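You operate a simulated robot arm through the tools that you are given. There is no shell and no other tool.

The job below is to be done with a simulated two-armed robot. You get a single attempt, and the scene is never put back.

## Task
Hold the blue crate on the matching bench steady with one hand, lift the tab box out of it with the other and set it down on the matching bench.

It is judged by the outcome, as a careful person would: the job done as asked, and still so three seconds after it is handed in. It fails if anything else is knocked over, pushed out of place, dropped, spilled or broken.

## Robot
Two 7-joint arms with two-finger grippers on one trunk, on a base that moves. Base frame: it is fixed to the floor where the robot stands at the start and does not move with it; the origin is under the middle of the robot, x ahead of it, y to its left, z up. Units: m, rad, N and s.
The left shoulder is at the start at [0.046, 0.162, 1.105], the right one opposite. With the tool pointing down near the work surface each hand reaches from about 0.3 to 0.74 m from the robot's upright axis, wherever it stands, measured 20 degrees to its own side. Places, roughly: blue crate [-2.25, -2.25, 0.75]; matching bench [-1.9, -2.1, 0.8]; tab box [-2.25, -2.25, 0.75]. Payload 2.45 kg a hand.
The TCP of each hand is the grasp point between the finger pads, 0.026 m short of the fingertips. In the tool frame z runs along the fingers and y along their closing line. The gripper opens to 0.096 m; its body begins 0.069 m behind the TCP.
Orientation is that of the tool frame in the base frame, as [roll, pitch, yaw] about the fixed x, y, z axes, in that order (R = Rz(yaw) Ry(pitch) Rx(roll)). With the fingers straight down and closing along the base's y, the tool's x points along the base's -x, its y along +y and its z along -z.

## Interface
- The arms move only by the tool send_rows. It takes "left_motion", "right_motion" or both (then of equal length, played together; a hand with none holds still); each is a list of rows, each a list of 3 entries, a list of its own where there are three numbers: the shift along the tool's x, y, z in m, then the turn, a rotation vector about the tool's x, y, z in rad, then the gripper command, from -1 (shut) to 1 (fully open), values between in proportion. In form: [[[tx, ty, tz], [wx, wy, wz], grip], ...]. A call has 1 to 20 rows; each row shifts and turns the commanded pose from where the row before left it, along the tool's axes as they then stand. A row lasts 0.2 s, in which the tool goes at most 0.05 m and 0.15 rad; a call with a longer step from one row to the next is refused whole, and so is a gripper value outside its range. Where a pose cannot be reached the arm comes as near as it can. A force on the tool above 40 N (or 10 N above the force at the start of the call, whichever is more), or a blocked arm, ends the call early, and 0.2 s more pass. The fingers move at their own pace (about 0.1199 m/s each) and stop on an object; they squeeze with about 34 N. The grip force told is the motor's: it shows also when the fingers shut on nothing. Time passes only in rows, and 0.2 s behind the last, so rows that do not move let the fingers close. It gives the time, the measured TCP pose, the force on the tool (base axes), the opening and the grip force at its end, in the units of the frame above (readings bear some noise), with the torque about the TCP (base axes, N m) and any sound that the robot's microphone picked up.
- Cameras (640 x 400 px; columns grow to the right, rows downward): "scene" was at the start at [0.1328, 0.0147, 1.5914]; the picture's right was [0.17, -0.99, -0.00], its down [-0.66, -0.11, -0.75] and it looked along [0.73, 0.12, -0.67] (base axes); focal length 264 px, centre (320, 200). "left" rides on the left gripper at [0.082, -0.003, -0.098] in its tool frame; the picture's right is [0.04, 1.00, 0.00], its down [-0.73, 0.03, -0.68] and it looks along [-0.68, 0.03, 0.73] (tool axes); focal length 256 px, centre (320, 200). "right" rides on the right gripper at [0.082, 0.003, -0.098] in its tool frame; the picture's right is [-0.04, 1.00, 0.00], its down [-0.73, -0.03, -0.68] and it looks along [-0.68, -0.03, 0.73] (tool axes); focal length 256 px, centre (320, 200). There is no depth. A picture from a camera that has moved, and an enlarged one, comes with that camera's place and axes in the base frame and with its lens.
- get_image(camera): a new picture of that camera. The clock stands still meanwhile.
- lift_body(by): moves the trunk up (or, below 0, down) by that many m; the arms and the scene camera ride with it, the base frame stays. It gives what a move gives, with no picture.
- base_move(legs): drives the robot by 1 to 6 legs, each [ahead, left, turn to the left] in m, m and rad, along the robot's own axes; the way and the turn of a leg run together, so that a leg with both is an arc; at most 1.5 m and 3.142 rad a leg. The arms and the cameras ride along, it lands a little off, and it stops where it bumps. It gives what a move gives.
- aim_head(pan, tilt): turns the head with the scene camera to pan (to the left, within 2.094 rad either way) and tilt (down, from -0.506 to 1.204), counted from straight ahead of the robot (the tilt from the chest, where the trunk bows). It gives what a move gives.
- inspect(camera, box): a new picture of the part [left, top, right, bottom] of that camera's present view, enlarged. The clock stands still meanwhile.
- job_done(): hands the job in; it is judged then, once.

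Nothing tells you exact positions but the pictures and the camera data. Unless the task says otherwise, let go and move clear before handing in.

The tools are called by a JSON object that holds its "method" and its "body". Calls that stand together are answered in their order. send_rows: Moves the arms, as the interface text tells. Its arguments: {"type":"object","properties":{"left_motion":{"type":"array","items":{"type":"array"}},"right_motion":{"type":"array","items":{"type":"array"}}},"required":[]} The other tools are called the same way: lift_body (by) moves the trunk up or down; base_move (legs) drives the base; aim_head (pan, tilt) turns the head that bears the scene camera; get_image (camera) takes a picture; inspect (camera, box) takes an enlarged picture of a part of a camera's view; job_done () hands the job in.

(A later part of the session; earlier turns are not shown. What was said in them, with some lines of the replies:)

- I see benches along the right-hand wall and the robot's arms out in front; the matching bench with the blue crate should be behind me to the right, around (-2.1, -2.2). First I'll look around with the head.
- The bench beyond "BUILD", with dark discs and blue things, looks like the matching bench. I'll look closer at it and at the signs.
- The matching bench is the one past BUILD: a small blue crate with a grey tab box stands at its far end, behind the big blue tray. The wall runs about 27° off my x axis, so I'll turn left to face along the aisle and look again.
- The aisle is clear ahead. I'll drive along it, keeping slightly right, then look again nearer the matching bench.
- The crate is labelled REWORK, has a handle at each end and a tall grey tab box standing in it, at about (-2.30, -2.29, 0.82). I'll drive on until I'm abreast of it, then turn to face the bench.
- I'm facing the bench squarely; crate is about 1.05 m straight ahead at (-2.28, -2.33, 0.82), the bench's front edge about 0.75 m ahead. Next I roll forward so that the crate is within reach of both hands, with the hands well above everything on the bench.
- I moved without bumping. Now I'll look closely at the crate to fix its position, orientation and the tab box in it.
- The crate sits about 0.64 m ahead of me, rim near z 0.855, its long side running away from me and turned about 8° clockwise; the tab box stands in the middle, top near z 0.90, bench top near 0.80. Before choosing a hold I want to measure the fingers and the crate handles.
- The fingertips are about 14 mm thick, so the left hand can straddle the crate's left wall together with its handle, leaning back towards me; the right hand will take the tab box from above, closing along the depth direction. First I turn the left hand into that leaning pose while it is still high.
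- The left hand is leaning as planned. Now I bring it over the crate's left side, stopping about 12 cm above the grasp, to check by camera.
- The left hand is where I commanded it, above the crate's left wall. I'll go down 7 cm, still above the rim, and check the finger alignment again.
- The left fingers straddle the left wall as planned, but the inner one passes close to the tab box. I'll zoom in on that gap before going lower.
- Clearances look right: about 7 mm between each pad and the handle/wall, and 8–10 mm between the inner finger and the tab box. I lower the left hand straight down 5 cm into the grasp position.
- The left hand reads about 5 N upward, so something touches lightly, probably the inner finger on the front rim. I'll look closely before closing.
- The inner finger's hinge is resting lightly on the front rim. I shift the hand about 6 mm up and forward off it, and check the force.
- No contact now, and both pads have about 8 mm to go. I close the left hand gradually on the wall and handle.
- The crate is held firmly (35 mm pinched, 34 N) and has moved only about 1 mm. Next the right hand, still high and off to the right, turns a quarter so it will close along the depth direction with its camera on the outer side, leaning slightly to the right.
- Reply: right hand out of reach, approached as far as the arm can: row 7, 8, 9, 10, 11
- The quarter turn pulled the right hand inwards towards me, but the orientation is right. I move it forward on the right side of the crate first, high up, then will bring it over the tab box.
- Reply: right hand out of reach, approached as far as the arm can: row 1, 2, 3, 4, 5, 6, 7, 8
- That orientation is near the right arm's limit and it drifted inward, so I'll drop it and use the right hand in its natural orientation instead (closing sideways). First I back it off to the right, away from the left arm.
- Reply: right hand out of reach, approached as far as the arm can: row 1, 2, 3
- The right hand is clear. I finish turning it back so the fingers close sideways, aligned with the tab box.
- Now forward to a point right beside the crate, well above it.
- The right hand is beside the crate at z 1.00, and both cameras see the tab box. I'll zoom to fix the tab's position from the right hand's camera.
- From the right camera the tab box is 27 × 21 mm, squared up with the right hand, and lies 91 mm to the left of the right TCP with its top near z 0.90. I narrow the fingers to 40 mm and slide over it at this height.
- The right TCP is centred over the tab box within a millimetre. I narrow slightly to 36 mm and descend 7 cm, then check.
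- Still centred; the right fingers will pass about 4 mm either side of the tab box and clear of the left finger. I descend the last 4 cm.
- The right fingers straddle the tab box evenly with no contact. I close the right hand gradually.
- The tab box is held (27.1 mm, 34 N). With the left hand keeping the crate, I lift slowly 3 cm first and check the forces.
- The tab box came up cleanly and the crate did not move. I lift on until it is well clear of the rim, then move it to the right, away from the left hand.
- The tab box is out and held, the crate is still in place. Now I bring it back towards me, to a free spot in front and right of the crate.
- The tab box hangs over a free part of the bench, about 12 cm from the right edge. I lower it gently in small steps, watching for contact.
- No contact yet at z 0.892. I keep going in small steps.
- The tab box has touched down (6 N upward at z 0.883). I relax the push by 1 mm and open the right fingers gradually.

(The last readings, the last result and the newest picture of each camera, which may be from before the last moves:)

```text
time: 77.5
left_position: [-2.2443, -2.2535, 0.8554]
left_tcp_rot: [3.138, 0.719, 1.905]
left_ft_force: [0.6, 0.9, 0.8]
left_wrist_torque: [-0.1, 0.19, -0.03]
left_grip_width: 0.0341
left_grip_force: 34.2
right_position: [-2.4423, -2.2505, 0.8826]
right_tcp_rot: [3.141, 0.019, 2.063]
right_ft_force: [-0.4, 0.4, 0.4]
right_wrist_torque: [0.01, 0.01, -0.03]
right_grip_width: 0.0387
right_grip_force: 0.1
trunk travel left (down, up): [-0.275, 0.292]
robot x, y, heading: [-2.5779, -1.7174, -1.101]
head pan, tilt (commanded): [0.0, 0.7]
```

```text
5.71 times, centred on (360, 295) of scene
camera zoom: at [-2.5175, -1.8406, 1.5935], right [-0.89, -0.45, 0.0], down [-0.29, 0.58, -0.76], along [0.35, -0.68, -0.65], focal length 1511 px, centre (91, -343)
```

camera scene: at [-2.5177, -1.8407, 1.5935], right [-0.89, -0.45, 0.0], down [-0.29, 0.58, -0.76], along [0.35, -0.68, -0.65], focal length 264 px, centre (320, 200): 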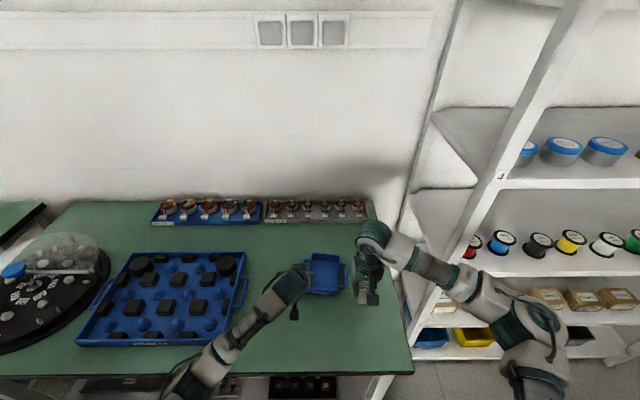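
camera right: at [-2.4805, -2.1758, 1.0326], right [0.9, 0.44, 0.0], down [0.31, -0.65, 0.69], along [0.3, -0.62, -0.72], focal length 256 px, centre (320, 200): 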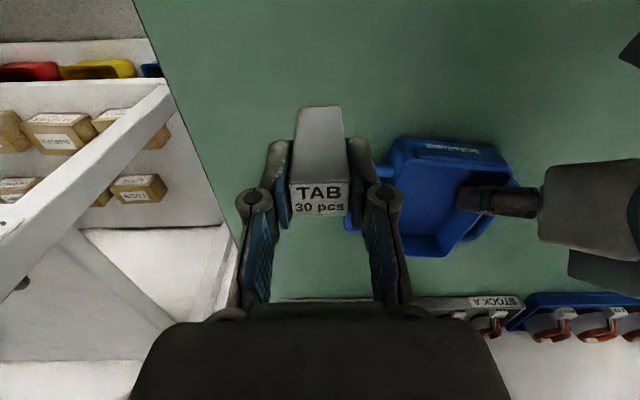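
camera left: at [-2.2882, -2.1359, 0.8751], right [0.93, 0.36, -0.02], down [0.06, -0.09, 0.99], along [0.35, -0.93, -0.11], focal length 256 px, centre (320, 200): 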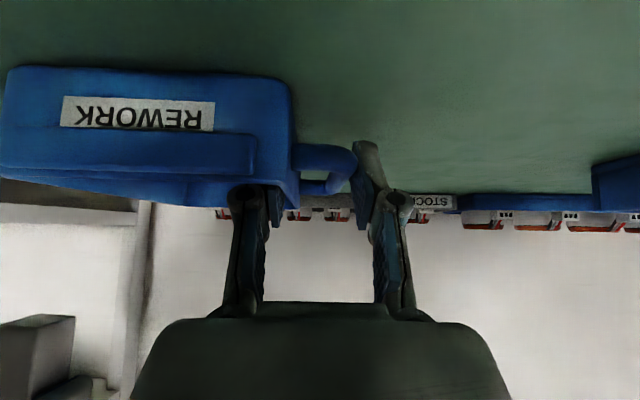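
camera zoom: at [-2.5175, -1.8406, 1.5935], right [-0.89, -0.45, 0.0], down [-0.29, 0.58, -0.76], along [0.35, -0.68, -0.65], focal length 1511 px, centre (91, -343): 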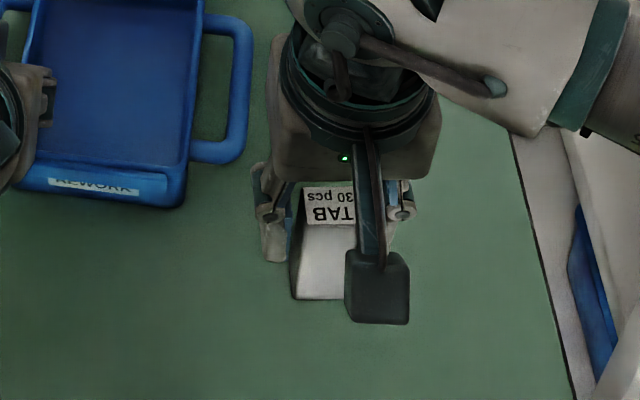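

The tab box stands upright and free between the fingers. I raise the right hand straight up, clear of it.

{"method": "send_rows", "body": {"right_motion": [[[0, 0, -0.01], [0, 0, 0], -0.2], [[0, 0, -0.02], [0, 0, 0], -0.2], [[0, 0, -0.03], [0, 0, 0], -0.2], [[0, 0, -0.035], [0, 0, 0], -0.2], [[0, 0, -0.035], [0, 0, 0], -0.2], [[0, 0, -0.035], [0, 0, 0], -0.2], [[0, 0, 0], [0, 0, 0], -0.2]]}}

{"method": "get_image", "body": {"camera": "right"}}

{"method": "get_image", "body": {"camera": "left"}}

{"method": "inspect", "body": {"camera": "scene", "box": [270, 230, 410, 340]}}

```text
time: 79.1
left_position: [-2.2444, -2.2535, 0.854]
left_tcp_rot: [3.138, 0.718, 1.905]
left_ft_force: [-0.3, 0.7, 1.5]
left_wrist_torque: [-0.06, 0.16, -0.1]
left_grip_width: 0.0342
left_grip_force: 34.1
right_position: [-2.4441, -2.2483, 1.0484]
right_tcp_rot: [3.14, 0.014, 2.063]
right_ft_force: [0.1, 0.5, 0.4]
right_wrist_torque: [0.05, 0.01, 0.0]
right_grip_width: 0.0385
right_grip_force: 0.0
trunk travel left (down, up): [-0.275, 0.292]
robot x, y, heading: [-2.5785, -1.7209, -1.094]
head pan, tilt (commanded): [0.0, 0.7]
```

```text
taken
camera right: at [-2.4815, -2.1748, 1.146], right [0.9, 0.44, 0.0], down [0.32, -0.65, 0.69], along [0.3, -0.62, -0.72], focal length 256 px, centre (320, 200)
```

right: 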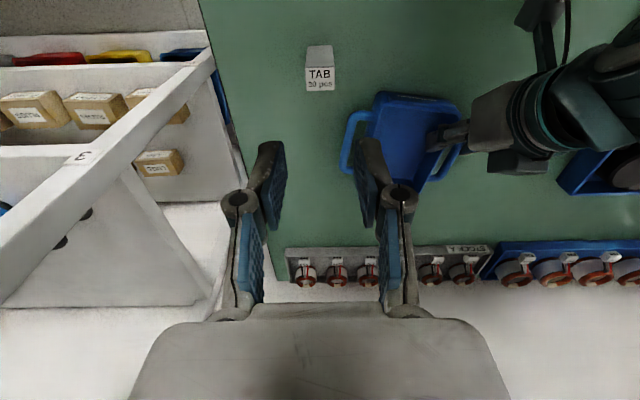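

```text
taken
camera left: at [-2.2881, -2.1357, 0.875], right [0.93, 0.36, -0.02], down [0.06, -0.09, 0.99], along [0.35, -0.93, -0.11], focal length 256 px, centre (320, 200)
```

left: 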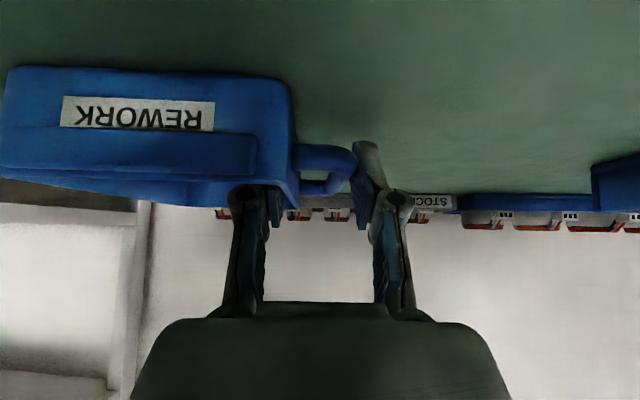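

```text
3.64 times, centred on (340, 285) of scene
camera zoom: at [-2.5173, -1.8404, 1.5935], right [-0.89, -0.45, 0.0], down [-0.29, 0.58, -0.76], along [0.35, -0.68, -0.65], focal length 962 px, centre (247, -109)
```

zoom: 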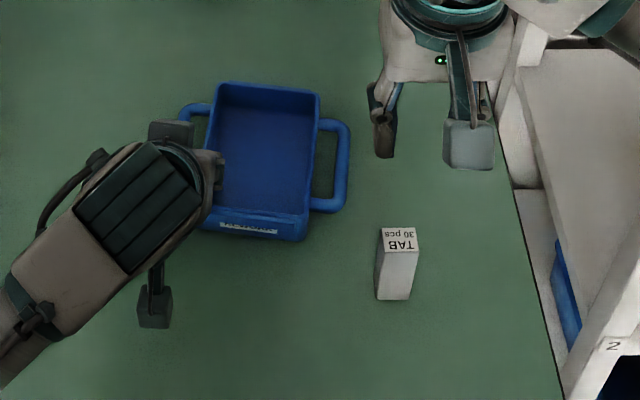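

The tab box stands upright on the bench, to the right front of the crate. Now I release the crate gently with the left hand.

{"method": "send_rows", "body": {"left_motion": [[[0, 0, 0], [0, 0, 0], -0.3], [[0, 0, 0], [0, 0, 0], -0.26], [[0, 0, 0], [0, 0, 0], -0.22], [[0, 0, 0], [0, 0, 0], -0.15], [[0, 0, 0], [0, 0, 0], -0.08], [[0, 0, 0], [0, 0, 0], 0.04], [[0, 0, 0], [0, 0, 0], 0.04]]}}

{"method": "inspect", "body": {"camera": "left", "box": [170, 90, 430, 250]}}

{"method": "inspect", "body": {"camera": "scene", "box": [290, 235, 360, 305]}}

```text
time: 80.7
left_position: [-2.2447, -2.2554, 0.8539]
left_tcp_rot: [3.138, 0.718, 1.905]
left_ft_force: [-0.4, 0.2, 0.8]
left_wrist_torque: [0.04, -0.02, -0.01]
left_grip_width: 0.0498
left_grip_force: 0.0
right_position: [-2.4441, -2.2487, 1.0479]
right_tcp_rot: [3.141, 0.018, 2.064]
right_ft_force: [-0.2, 0.0, 0.0]
right_wrist_torque: [0.0, -0.04, -0.03]
right_grip_width: 0.0384
right_grip_force: 0.1
trunk travel left (down, up): [-0.275, 0.292]
robot x, y, heading: [-2.5797, -1.7179, -1.098]
head pan, tilt (commanded): [0.0, 0.7]
```

```text
2.46 times, centred on (300, 170) of left
camera zoom: at [-2.2882, -2.1359, 0.875], right [0.93, 0.36, -0.02], down [0.06, -0.09, 0.99], along [0.36, -0.93, -0.11], focal length 630 px, centre (369, 274)
```

zoom: 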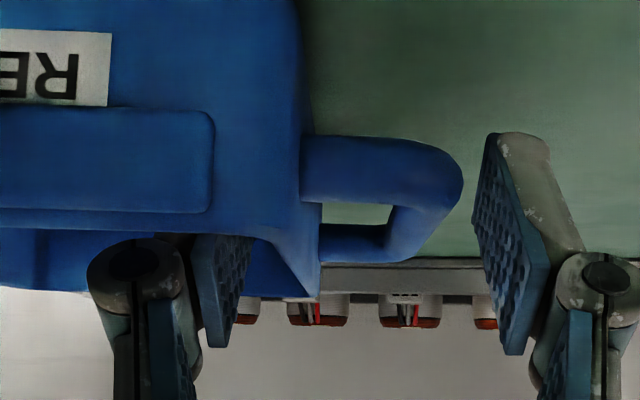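

```text
5.71 times, centred on (325, 270) of scene
camera zoom: at [-2.5174, -1.8409, 1.5935], right [-0.89, -0.45, 0.0], down [-0.29, 0.58, -0.76], along [0.35, -0.68, -0.65], focal length 1511 px, centre (291, -200)
```

zoom: 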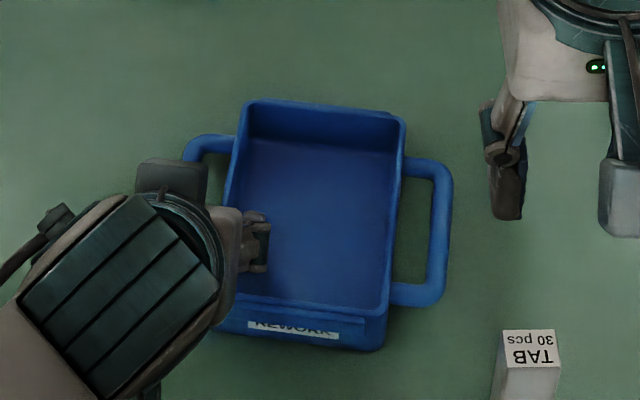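

The crate is free of both fingers and hasn't moved. I lift the left hand straight up and away.

{"method": "send_rows", "body": {"left_motion": [[[-0.0066, 0, -0.0075], [0, 0, 0], 0.04], [[-0.0132, 0, -0.0151], [0, 0, 0], 0.04], [[-0.0197, 0, -0.0226], [0, 0, 0], 0.04], [[-0.0197, 0, -0.0226], [0, 0, 0], 0.04], [[-0.0197, 0, -0.0226], [0, 0, 0], 0.04], [[-0.0197, 0, -0.0226], [0, 0, 0], 0.04], [[0, 0, 0], [0, 0, 0], 0.04]]}}

{"method": "get_image", "body": {"camera": "scene"}}

{"method": "get_image", "body": {"camera": "right"}}

```text
time: 82.3
left_position: [-2.2436, -2.2544, 1.0044]
left_tcp_rot: [3.139, 0.717, 1.907]
left_ft_force: [0.0, 1.1, 0.0]
left_wrist_torque: [-0.02, -0.02, 0.02]
left_grip_width: 0.0498
left_grip_force: 0.1
right_position: [-2.4445, -2.2501, 1.0477]
right_tcp_rot: [-3.14, 0.018, 2.064]
right_ft_force: [-1.0, -0.7, 0.2]
right_wrist_torque: [0.0, -0.03, -0.02]
right_grip_width: 0.0383
right_grip_force: 0.1
trunk travel left (down, up): [-0.275, 0.292]
robot x, y, heading: [-2.5789, -1.7194, -1.103]
head pan, tilt (commanded): [0.0, 0.7]
```

```text
taken
camera scene: at [-2.5175, -1.8415, 1.5934], right [-0.89, -0.45, 0.0], down [-0.29, 0.58, -0.76], along [0.35, -0.68, -0.65], focal length 264 px, centre (320, 200)
```

scene: 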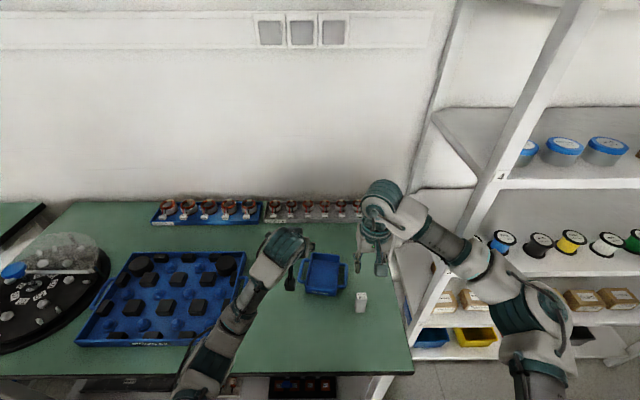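

```text
taken
camera right: at [-2.4817, -2.1754, 1.1453], right [0.9, 0.44, 0.0], down [0.31, -0.65, 0.69], along [0.3, -0.62, -0.72], focal length 256 px, centre (320, 200)
```

right: 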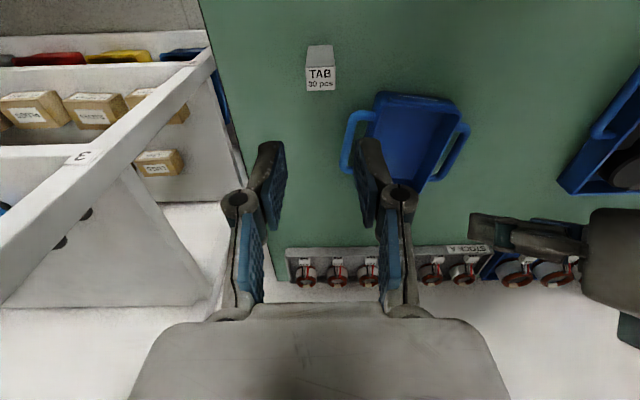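

Both hands are clear: the tab box stands on the bench and the crate is empty in its place. I raise both hands a little further and take a last look.

{"method": "send_rows", "body": {"left_motion": [[[-0.0197, 0.01, -0.0226], [0, 0, 0], 0.04], [[-0.0197, 0.02, -0.0226], [0, 0, 0], 0.04], [[-0.0197, 0.02, -0.0226], [0, 0, 0], 0.04], [[0, 0, 0], [0, 0, 0], 0.04]], "right_motion": [[[0, 0, -0.03], [0, 0, 0], -0.2], [[0, 0, -0.03], [0, 0, 0], -0.2], [[0, 0, -0.02], [0, 0, 0], -0.2], [[0, 0, 0], [0, 0, 0], -0.2]]}}

{"method": "get_image", "body": {"camera": "scene"}}

{"method": "inspect", "body": {"camera": "scene", "box": [280, 235, 400, 325]}}

```text
time: 83.3
left_position: [-2.1971, -2.2379, 1.0937]
left_tcp_rot: [3.137, 0.715, 1.906]
left_ft_force: [0.0, 0.2, -1.2]
left_wrist_torque: [0.01, 0.06, -0.03]
left_grip_width: 0.0502
left_grip_force: 0.0
right_position: [-2.445, -2.2489, 1.1289]
right_tcp_rot: [3.141, 0.016, 2.063]
right_ft_force: [0.7, -0.4, -0.2]
right_wrist_torque: [0.01, 0.0, 0.01]
right_grip_width: 0.0386
right_grip_force: 0.0
trunk travel left (down, up): [-0.275, 0.292]
robot x, y, heading: [-2.5772, -1.7173, -1.096]
head pan, tilt (commanded): [0.0, 0.7]
```

```text
taken
camera scene: at [-2.5166, -1.8414, 1.5933], right [-0.89, -0.45, 0.0], down [-0.29, 0.58, -0.76], along [0.35, -0.68, -0.65], focal length 264 px, centre (320, 200)
```

scene: 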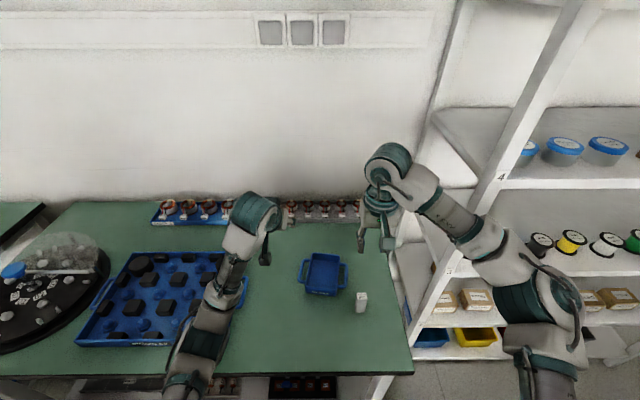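

```text
4.44 times, centred on (340, 280) of scene
camera zoom: at [-2.5166, -1.8414, 1.5933], right [-0.89, -0.45, 0.0], down [-0.29, 0.58, -0.76], along [0.35, -0.68, -0.65], focal length 1175 px, centre (231, -156)
```

zoom: 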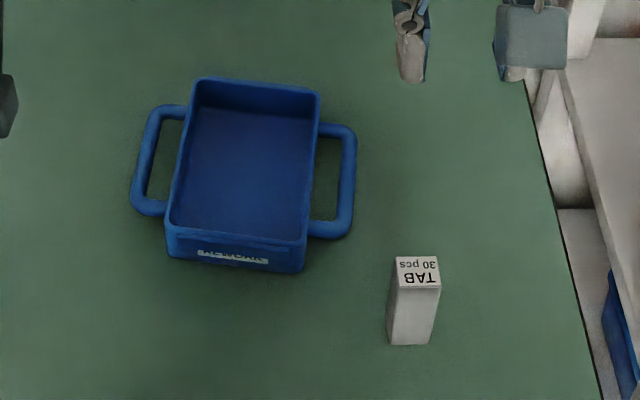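

The blue crate is empty and sits where it was. The tab box stands upright on the matching bench beside it, both hands are clear and nothing else has been disturbed, so I hand the job in.

{"method": "job_done", "body": {}}

```text
The job is handed in.
```

The tab box is out of the blue crate and standing upright on the matching bench, in front and to the right of the crate and about 12 cm from the bench's right edge.

The left hand held the crate by its left wall and handle while the right hand lifted the box out. The crate moved about 1 mm when the left hand closed on it, and I saw no further movement in the later pictures. Nothing else was touched or knocked over that I could see. Both hands have let go and are clear, and the job is handed in.
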